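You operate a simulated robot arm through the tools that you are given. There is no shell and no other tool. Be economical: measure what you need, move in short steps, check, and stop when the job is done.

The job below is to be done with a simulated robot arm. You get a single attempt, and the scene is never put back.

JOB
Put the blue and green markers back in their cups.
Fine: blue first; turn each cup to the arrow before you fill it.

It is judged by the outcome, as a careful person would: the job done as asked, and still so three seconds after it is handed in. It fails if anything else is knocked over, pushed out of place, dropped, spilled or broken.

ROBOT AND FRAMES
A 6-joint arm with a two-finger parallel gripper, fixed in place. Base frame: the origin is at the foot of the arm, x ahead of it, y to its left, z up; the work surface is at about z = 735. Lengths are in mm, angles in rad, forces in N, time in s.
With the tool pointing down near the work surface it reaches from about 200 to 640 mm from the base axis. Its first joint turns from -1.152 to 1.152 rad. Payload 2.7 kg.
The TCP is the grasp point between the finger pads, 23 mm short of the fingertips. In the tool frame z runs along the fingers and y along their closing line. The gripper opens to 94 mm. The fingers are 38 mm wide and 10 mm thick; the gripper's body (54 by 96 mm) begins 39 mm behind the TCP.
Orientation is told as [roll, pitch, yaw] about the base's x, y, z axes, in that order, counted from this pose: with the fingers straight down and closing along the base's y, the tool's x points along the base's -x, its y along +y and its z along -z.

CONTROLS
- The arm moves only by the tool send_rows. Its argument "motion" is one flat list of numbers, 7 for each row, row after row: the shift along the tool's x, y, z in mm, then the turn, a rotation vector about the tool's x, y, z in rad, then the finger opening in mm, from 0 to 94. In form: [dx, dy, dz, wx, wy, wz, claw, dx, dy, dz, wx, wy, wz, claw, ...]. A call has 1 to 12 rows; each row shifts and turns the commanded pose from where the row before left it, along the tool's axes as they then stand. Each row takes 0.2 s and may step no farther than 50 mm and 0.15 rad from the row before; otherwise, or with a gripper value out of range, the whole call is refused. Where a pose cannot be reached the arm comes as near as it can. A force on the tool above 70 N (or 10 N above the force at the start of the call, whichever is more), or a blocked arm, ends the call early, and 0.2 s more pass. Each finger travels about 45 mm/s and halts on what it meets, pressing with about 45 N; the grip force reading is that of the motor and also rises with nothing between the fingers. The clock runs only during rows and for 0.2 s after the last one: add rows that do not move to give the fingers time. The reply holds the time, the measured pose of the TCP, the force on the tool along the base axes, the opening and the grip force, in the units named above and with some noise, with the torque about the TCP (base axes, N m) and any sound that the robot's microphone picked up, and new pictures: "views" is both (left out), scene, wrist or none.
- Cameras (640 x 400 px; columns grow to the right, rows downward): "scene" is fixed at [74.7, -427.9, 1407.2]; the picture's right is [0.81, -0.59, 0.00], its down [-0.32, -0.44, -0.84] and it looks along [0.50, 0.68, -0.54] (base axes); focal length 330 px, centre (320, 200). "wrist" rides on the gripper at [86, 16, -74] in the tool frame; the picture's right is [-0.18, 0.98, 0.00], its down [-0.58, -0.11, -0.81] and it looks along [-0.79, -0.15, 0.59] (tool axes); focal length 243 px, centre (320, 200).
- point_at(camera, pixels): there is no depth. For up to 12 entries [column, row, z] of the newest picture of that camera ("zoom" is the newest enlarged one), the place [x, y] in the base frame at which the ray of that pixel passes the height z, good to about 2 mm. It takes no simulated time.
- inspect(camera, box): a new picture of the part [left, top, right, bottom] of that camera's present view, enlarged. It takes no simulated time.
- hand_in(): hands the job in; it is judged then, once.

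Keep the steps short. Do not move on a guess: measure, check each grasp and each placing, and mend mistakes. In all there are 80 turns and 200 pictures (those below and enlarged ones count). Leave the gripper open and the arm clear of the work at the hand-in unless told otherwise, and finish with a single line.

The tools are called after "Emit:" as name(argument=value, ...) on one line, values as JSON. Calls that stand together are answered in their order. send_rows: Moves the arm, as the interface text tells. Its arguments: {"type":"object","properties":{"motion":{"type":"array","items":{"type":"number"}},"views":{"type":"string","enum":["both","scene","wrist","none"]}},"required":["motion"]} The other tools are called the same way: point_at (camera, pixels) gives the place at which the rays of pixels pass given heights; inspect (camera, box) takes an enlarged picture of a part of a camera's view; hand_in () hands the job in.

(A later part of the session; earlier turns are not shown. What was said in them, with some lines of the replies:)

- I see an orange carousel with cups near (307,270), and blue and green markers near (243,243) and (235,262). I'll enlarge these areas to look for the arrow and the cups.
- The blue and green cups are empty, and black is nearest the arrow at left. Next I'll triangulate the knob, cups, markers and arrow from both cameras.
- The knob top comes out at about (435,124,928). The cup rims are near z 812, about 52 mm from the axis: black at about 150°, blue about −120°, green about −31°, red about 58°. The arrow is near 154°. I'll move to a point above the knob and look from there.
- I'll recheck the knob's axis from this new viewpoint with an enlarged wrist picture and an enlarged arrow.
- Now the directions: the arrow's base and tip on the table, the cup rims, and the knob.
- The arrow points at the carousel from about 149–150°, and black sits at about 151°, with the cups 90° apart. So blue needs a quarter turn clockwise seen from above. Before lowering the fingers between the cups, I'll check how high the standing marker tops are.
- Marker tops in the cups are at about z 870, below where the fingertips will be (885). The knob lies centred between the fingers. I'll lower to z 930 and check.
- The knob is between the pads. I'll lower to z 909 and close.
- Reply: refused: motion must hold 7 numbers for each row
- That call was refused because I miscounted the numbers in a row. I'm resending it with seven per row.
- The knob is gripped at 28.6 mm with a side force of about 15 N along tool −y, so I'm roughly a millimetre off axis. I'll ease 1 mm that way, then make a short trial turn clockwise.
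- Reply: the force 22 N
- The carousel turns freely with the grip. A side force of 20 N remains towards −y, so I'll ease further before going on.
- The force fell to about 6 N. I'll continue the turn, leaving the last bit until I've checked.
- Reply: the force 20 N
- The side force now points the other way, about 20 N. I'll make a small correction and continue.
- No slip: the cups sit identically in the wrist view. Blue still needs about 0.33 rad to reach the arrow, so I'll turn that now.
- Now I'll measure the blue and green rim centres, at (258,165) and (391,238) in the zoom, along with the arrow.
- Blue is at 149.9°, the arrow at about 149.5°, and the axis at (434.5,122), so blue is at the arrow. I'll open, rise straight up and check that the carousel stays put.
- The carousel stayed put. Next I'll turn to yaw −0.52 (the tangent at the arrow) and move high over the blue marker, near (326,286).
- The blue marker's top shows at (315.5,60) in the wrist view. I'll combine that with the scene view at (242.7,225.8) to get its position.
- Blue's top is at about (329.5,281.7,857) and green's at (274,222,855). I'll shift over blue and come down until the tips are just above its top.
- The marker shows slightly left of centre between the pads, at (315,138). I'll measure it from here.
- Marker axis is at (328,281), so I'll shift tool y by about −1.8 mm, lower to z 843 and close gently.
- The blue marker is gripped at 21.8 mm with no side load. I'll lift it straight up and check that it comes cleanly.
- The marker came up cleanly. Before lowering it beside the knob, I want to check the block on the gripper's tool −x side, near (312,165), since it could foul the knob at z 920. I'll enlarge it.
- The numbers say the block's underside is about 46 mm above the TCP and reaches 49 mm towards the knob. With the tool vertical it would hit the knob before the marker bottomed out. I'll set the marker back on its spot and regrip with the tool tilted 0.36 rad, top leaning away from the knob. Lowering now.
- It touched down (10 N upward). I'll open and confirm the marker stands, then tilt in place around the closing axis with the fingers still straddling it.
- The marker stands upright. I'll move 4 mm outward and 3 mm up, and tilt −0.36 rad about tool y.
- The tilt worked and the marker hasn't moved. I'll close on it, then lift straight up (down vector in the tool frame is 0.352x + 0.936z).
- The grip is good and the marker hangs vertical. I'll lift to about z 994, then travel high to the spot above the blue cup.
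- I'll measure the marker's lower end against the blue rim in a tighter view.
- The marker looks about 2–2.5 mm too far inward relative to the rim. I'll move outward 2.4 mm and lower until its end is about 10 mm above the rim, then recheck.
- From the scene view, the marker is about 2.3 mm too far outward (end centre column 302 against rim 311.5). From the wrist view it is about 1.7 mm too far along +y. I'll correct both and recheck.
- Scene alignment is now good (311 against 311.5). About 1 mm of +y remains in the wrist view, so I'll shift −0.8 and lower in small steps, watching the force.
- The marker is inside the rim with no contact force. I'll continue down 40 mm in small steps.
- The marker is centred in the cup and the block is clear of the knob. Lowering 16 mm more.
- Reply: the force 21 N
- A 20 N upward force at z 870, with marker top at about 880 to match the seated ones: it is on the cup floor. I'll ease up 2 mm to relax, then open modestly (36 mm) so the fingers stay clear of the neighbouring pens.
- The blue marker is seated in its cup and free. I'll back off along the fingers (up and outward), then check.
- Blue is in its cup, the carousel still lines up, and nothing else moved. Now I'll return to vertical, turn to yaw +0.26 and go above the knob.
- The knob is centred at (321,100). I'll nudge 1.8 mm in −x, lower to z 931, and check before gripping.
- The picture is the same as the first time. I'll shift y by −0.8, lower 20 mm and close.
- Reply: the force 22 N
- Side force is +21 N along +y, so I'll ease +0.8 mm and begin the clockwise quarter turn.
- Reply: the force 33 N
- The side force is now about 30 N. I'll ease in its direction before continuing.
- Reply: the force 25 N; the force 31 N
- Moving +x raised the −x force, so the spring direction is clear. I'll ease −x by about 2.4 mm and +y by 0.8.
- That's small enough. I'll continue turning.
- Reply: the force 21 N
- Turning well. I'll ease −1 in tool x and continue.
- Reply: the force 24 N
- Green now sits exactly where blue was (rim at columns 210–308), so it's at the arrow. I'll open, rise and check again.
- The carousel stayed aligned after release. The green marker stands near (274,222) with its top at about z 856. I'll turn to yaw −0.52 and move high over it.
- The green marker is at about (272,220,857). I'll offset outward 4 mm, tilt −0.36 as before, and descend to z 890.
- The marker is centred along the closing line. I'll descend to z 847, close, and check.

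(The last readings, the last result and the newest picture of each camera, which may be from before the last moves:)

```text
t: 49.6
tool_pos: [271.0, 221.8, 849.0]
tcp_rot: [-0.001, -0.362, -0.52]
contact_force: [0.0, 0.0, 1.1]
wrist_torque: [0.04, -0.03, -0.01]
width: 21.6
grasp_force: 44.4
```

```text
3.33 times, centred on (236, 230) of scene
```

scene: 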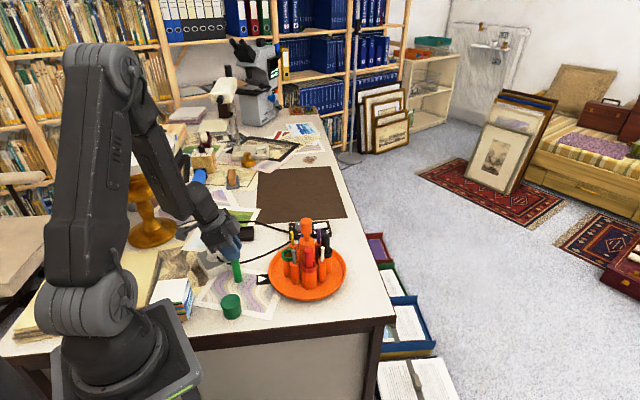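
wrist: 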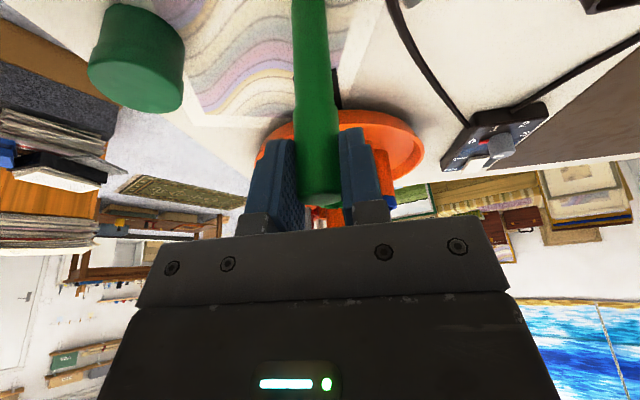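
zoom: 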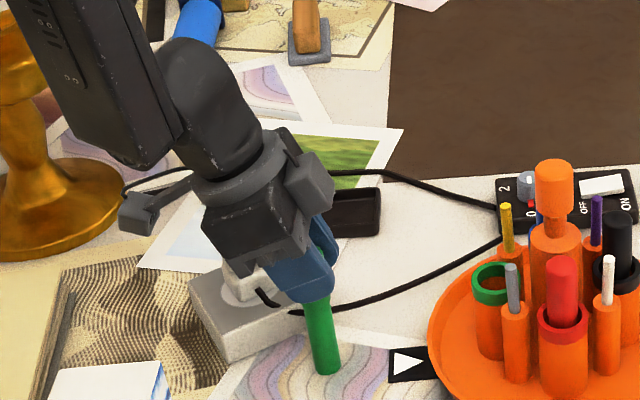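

Gripped at 21.6 mm. I'll lift to about z 994, then travel to above the green cup, reusing the TCP spot that worked for blue (388.7,146.7).

Emit:
send_rows(motion=[-4, 0, -10.6, 0, 0, 0, 14, -15.7, 0, -41.7, 0, 0, 0, 14, -15.7, 0, -41.7, 0, 0, 0, 14, -15.7, 0, -41.7, 0, 0, 0, 14, -32.7, -1.45, 12.3, 0, 0, 0, 14, -32.7, -1.45, 12.3, 0, 0, 0, 14, -32.7, -1.45, 12.3, 0, 0, 0, 14, -32.7, -1.45, 12.3, 0, 0, 0, 14, 0, 0, 0, 0, 0, 0, 14])

Emit:
inspect(camera="scene", box=[240, 150, 352, 290])

```text
t: 51.6
tool_pos: [390.2, 144.7, 998.2]
tcp_rot: [0.0, -0.361, -0.522]
contact_force: [-0.2, 0.8, -0.2]
wrist_torque: [0.02, 0.02, -0.01]
width: 21.2
grasp_force: 45.2
```

scene: 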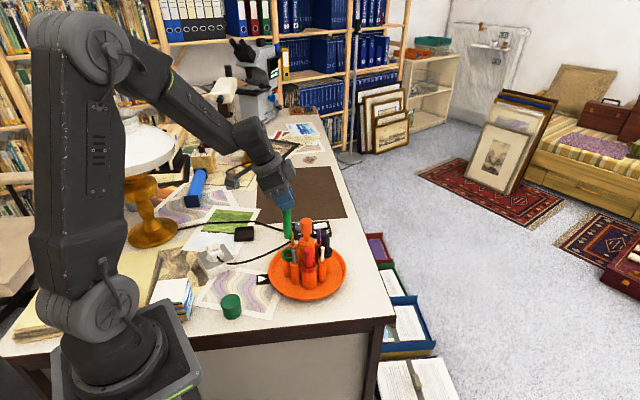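
wrist: 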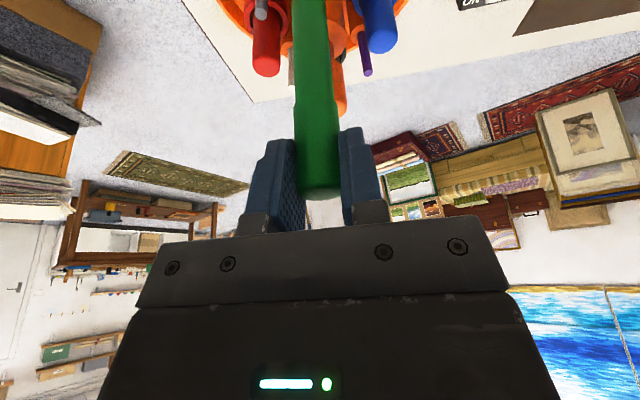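

```text
2.86 times, centred on (296, 220) of scene
```

zoom: 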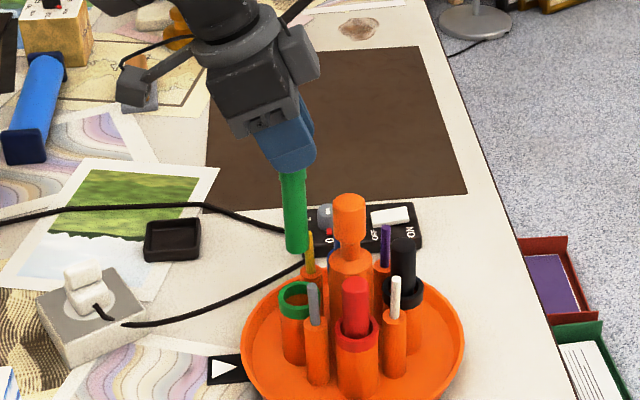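

The marker hangs upright. I'll lower to z 946 (end about 10 mm above the rim) and examine alignment from both cameras.

Emit:
send_rows(motion=[9.2, 0, 24.4, 0, 0, 0, 14, 9.2, 0, 24.4, 0, 0, 0, 14, 0, 0, 0, 0, 0, 0, 14])

Emit:
inspect(camera="scene", box=[266, 218, 314, 268])

Emit:
inspect(camera="wrist", box=[220, 0, 420, 125])

```text
t: 52.4
tool_pos: [388.6, 146.9, 944.0]
tcp_rot: [0.0, -0.361, -0.522]
contact_force: [-0.1, -0.1, -0.2]
wrist_torque: [-0.03, 0.0, 0.02]
width: 21.2
grasp_force: 44.8
```

scene: 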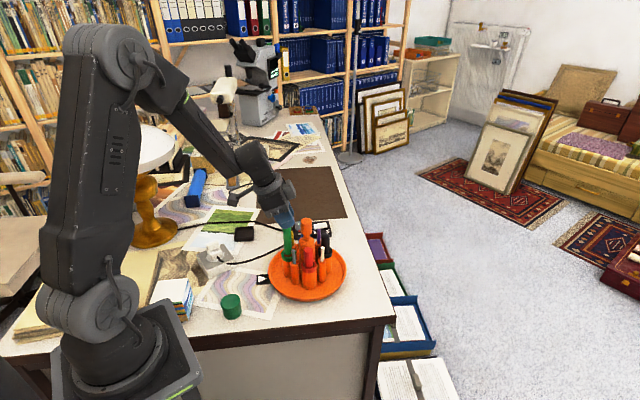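
wrist: 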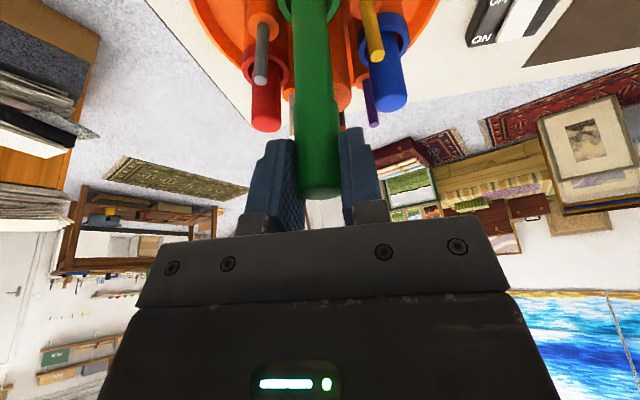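

```text
8.00 times, centred on (290, 243) of scene
```

zoom: 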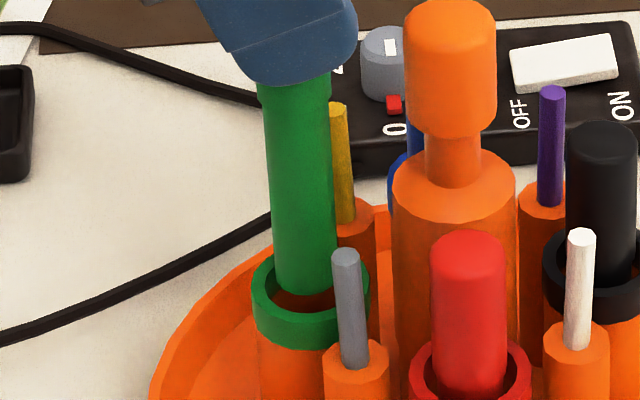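

```text
3.20 times, centred on (320, 62) of wrist
```

zoom: 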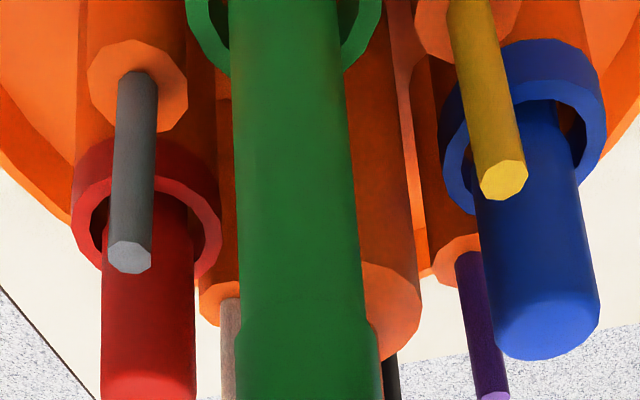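

The marker is about 1.5 mm outward (305 against 311.5) and centred in y. I'll correct and lower 20 mm into the rim.

Emit:
send_rows(motion=[-1.4, -0.4, 0.5, 0, 0, 0, 14, 1.8, 0, 4.7, 0, 0, 0, 14, 1.8, 0, 4.7, 0, 0, 0, 14, 1.8, 0, 4.7, 0, 0, 0, 14, 1.8, 0, 4.7, 0, 0, 0, 14])

Emit:
inspect(camera="scene", box=[266, 218, 314, 268])

Emit:
inspect(camera="wrist", box=[220, 0, 420, 125])

```text
t: 53.6
tool_pos: [389.4, 145.0, 923.2]
tcp_rot: [0.0, -0.359, -0.521]
contact_force: [-0.6, 0.2, 0.1]
wrist_torque: [0.02, -0.01, -0.02]
width: 21.5
grasp_force: 45.6
```

scene: 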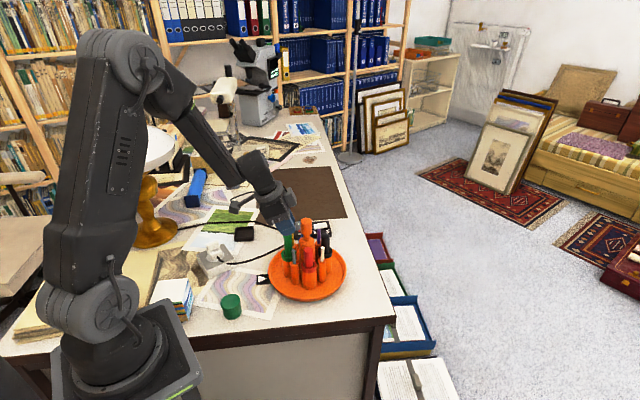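
wrist: 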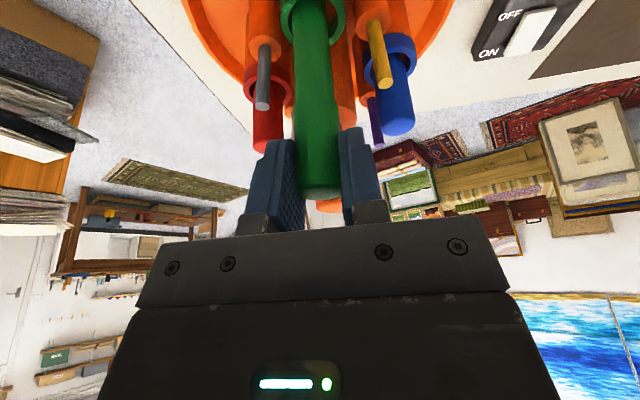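

```text
8.00 times, centred on (290, 243) of scene
```

zoom: 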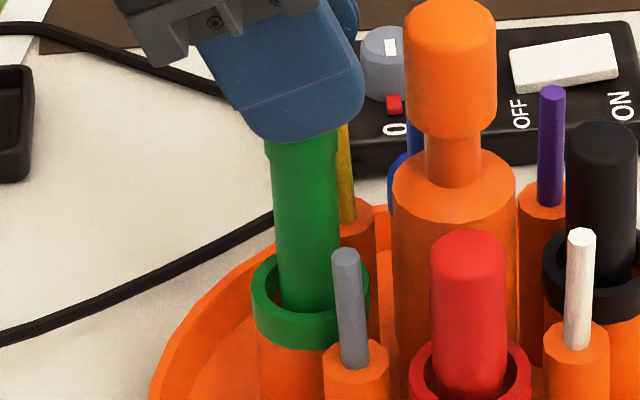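

```text
3.20 times, centred on (320, 62) of wrist
```

zoom: 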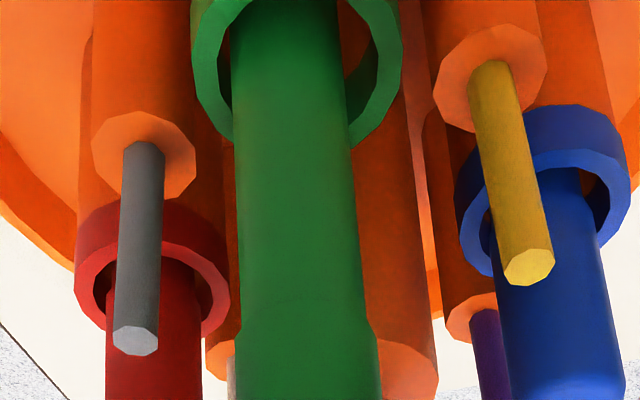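

The marker is inside the rim. The wrist view shows it about 1.5 mm towards −y, so I'll centre it (+1.2) and go down 40 mm.

Emit:
send_rows(motion=[-0.6, 1.2, 0.2, 0, 0, 0, 14, 2.6, 0, 7.5, 0, 0, 0, 14, 2.8, 0, 7.5, 0, 0, 0, 14, 2.8, 0, 7.5, 0, 0, 0, 14, 2.8, 0, 7.5, 0, 0, 0, 14, 2.8, 0, 7.5, 0, 0, 0, 14])

Emit:
inspect(camera="wrist", box=[220, 0, 420, 240])

Emit:
inspect(camera="scene", box=[256, 198, 320, 278])

```text
t: 55.0
tool_pos: [389.6, 144.6, 882.6]
tcp_rot: [0.0, -0.358, -0.523]
contact_force: [-0.1, 0.0, -0.3]
wrist_torque: [0.04, 0.01, 0.0]
width: 21.6
grasp_force: 44.9
```

scene: 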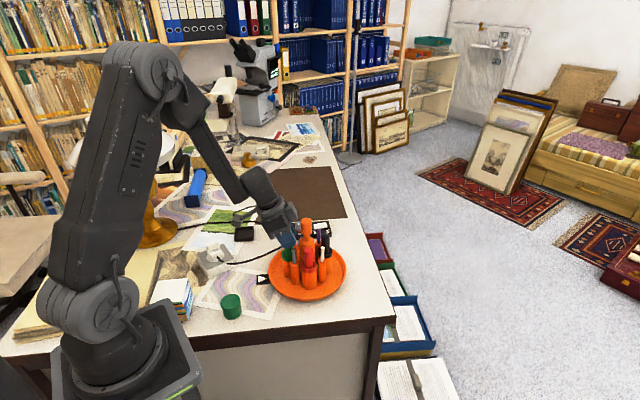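
wrist: 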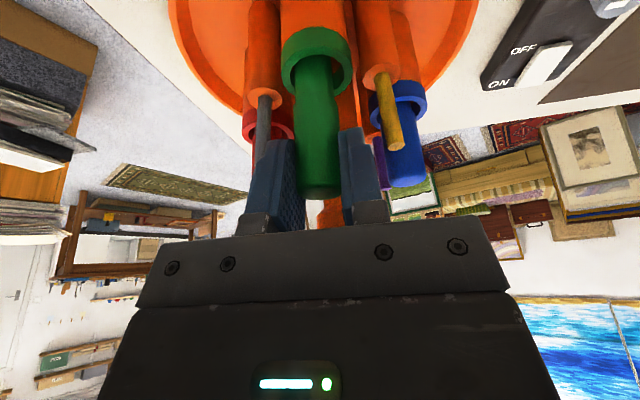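

```text
1.67 times, centred on (320, 120) of wrist
```

zoom: 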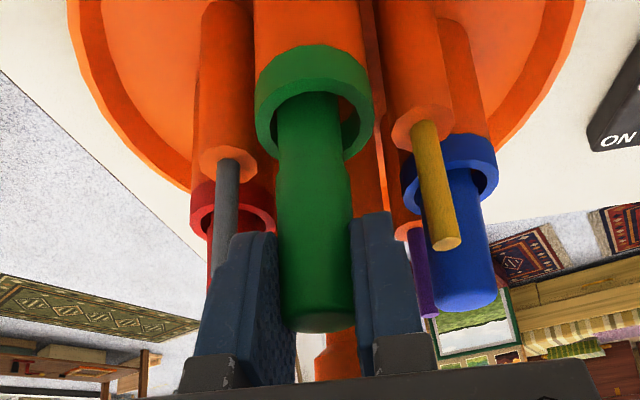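

```text
5.00 times, centred on (288, 238) of scene
```

zoom: 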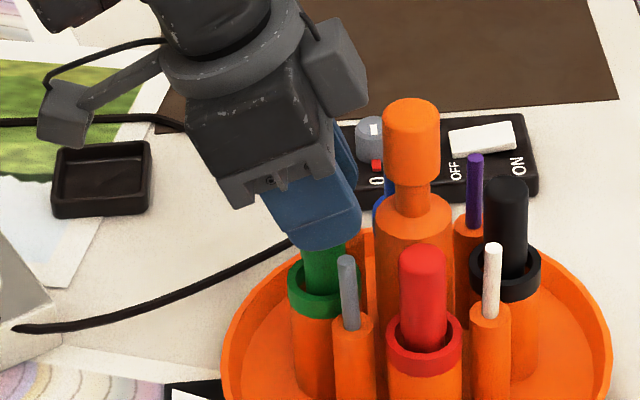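

It's going in freely. I'll shift y by +0.6 and lower the last 12 mm to the floor, watching the force.

Emit:
send_rows(motion=[1.4, 0.6, 3.75, 0, 0, 0, 14, 1.4, 0, 3.75, 0, 0, 0, 14, 1.0, 0, 2.8, 0, 0, 0, 14], views="none")

```text
t: 55.8
tool_pos: [391.3, 144.7, 873.0]
tcp_rot: [0.0, -0.36, -0.52]
contact_force: [0.8, 0.3, -0.1]
wrist_torque: [0.04, -0.02, 0.05]
width: 21.3
grasp_force: 44.9
```

Emit:
send_rows(motion=[0.7, 0, 1.9, 0, 0, 0, 14, 0.5, 0, 1.4, 0, 0, 0, 14], views="none")

```text
t: 56.4
tool_pos: [390.6, 145.1, 867.5]
tcp_rot: [0.0, -0.361, -0.521]
contact_force: [0.2, 0.6, 0.2]
wrist_torque: [0.0, -0.04, 0.04]
width: 21.3
grasp_force: 45.5
```

No contact yet, so I'll continue in 1.5 mm steps.

Emit:
send_rows(motion=[0.53, 0, 1.4, 0, 0, 0, 14, 0.53, 0, 1.4, 0, 0, 0, 14], views="none")

Emit:
inspect(camera="scene", box=[256, 198, 320, 278])

```text
t: 57.0
tool_pos: [390.7, 145.3, 867.5]
tcp_rot: [0.004, -0.363, -0.522]
contact_force: [-7.8, 0.0, 28.1]
wrist_torque: [0.05, 0.93, 0.01]
width: 21.3
grasp_force: 45.1
```

```text
5.00 times, centred on (288, 238) of scene
```

zoom: 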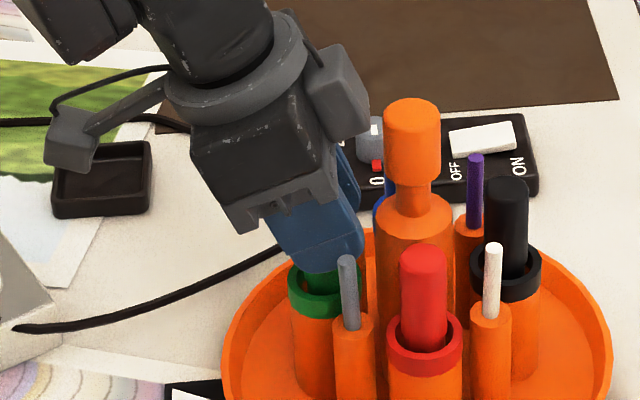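

Floor contact (28 N upward, with the same signature as blue). I'll ease up 2.5 mm, open to 36 and look.

Emit:
send_rows(motion=[-0.9, 0, -2.3, 0, 0, 0, 14, 0, 0, 0, 0, 0, 0, 28, 0, 0, 0, 0, 0, 0, 36, 0, 0, 0, 0, 0, 0, 36])

Emit:
inspect(camera="wrist", box=[220, 0, 420, 240])

```text
t: 58.0
tool_pos: [390.5, 145.5, 867.4]
tcp_rot: [-0.001, -0.36, -0.522]
contact_force: [0.9, 0.3, -0.7]
wrist_torque: [0.02, -0.03, -0.03]
width: 36.2
grasp_force: 0.0
```

scene: 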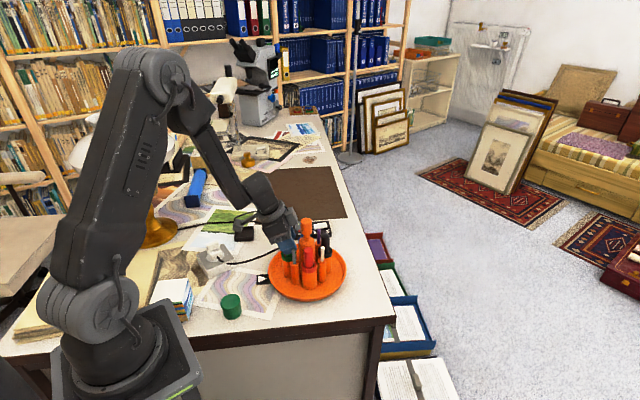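
wrist: 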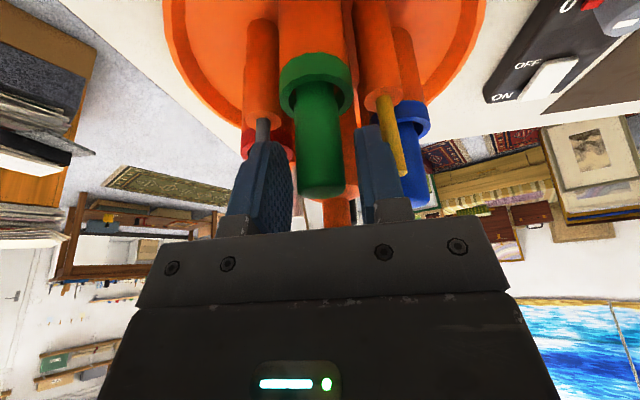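

```text
1.67 times, centred on (320, 120) of wrist
```

zoom: 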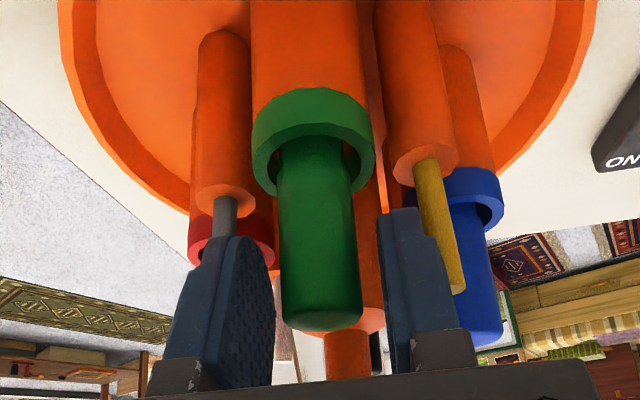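

The green marker is seated and free. I'll back off along the fingers, return to vertical well clear, and open.

Emit:
send_rows(motion=[0, 0, -10, 0, 0, 0, 36, 0, 0, -20, 0, 0, 0, 36, 0, 0, -30, 0, 0, 0, 36, 0, 0, -30, 0, 0, 0, 36, 0, 0, -30, 0, 0, 0, 36, 0, 0, 0, 0, 0.12, 0, 60, 0, 0, 0, 0, 0.12, 0, 80, 0, 0, 0, 0, 0.12, 0, 94, 0, 0, -40, 0, 0, 0, 94, 0, 0, -40, 0, 0, 0, 94])

Emit:
inspect(camera="scene", box=[250, 208, 346, 298])

Emit:
inspect(camera="scene", box=[120, 200, 360, 340])

```text
t: 60.2
tool_pos: [353.2, 166.3, 1062.4]
tcp_rot: [0.001, 0.001, -0.522]
contact_force: [-1.0, 0.0, -0.7]
wrist_torque: [0.02, -0.01, -0.05]
width: 94.0
grasp_force: 0.1
```

scene: 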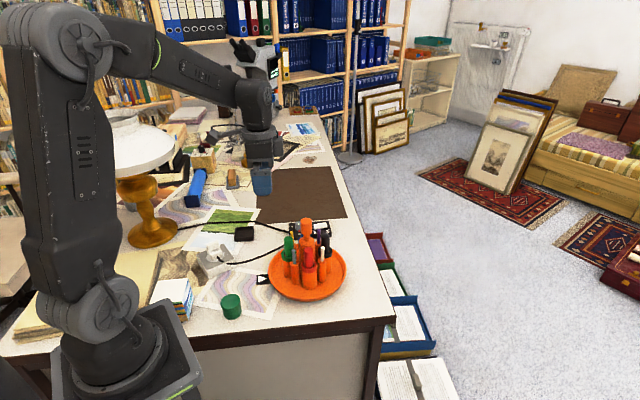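
wrist: 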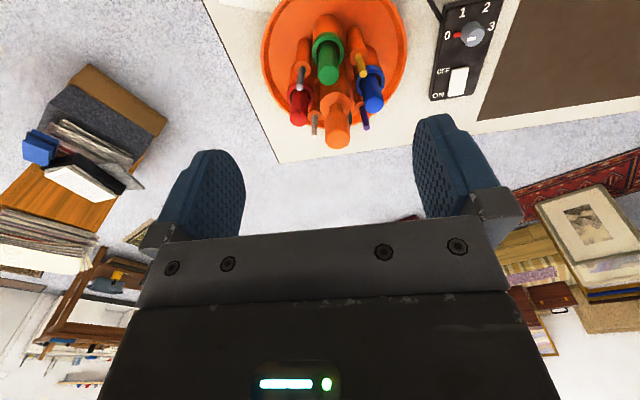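

```text
4.44 times, centred on (298, 253) of scene
```

zoom: 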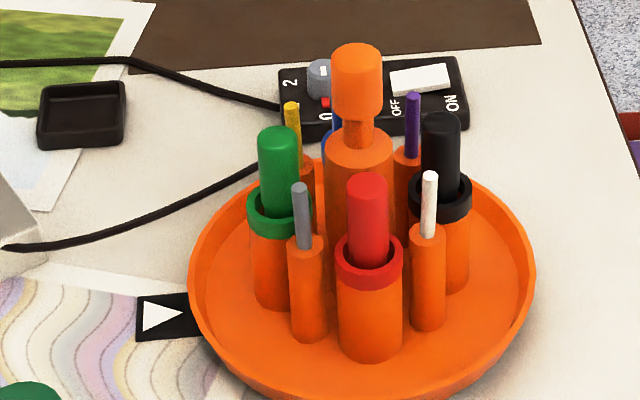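

```text
2.67 times, centred on (240, 270) of scene
```

zoom: 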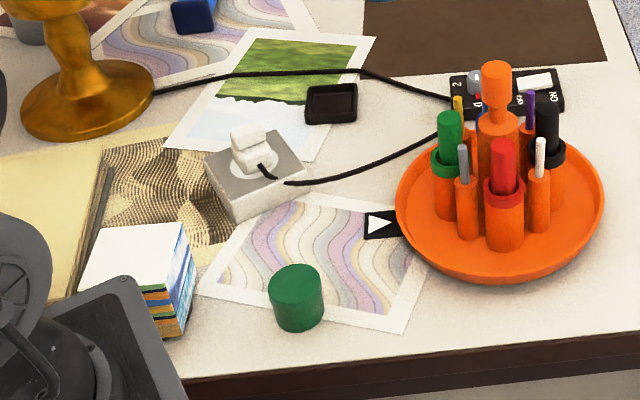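

Both markers are in their own cups, and green is at the arrow. Everything else is where it was, the gripper is open and the arm is clear, so I'm handing in.

Emit:
hand_in()

```text
The job is handed in.
```

The blue marker and then the green one are back in their own cups, each cup turned to the arrow before I filled it, and nothing else was moved.
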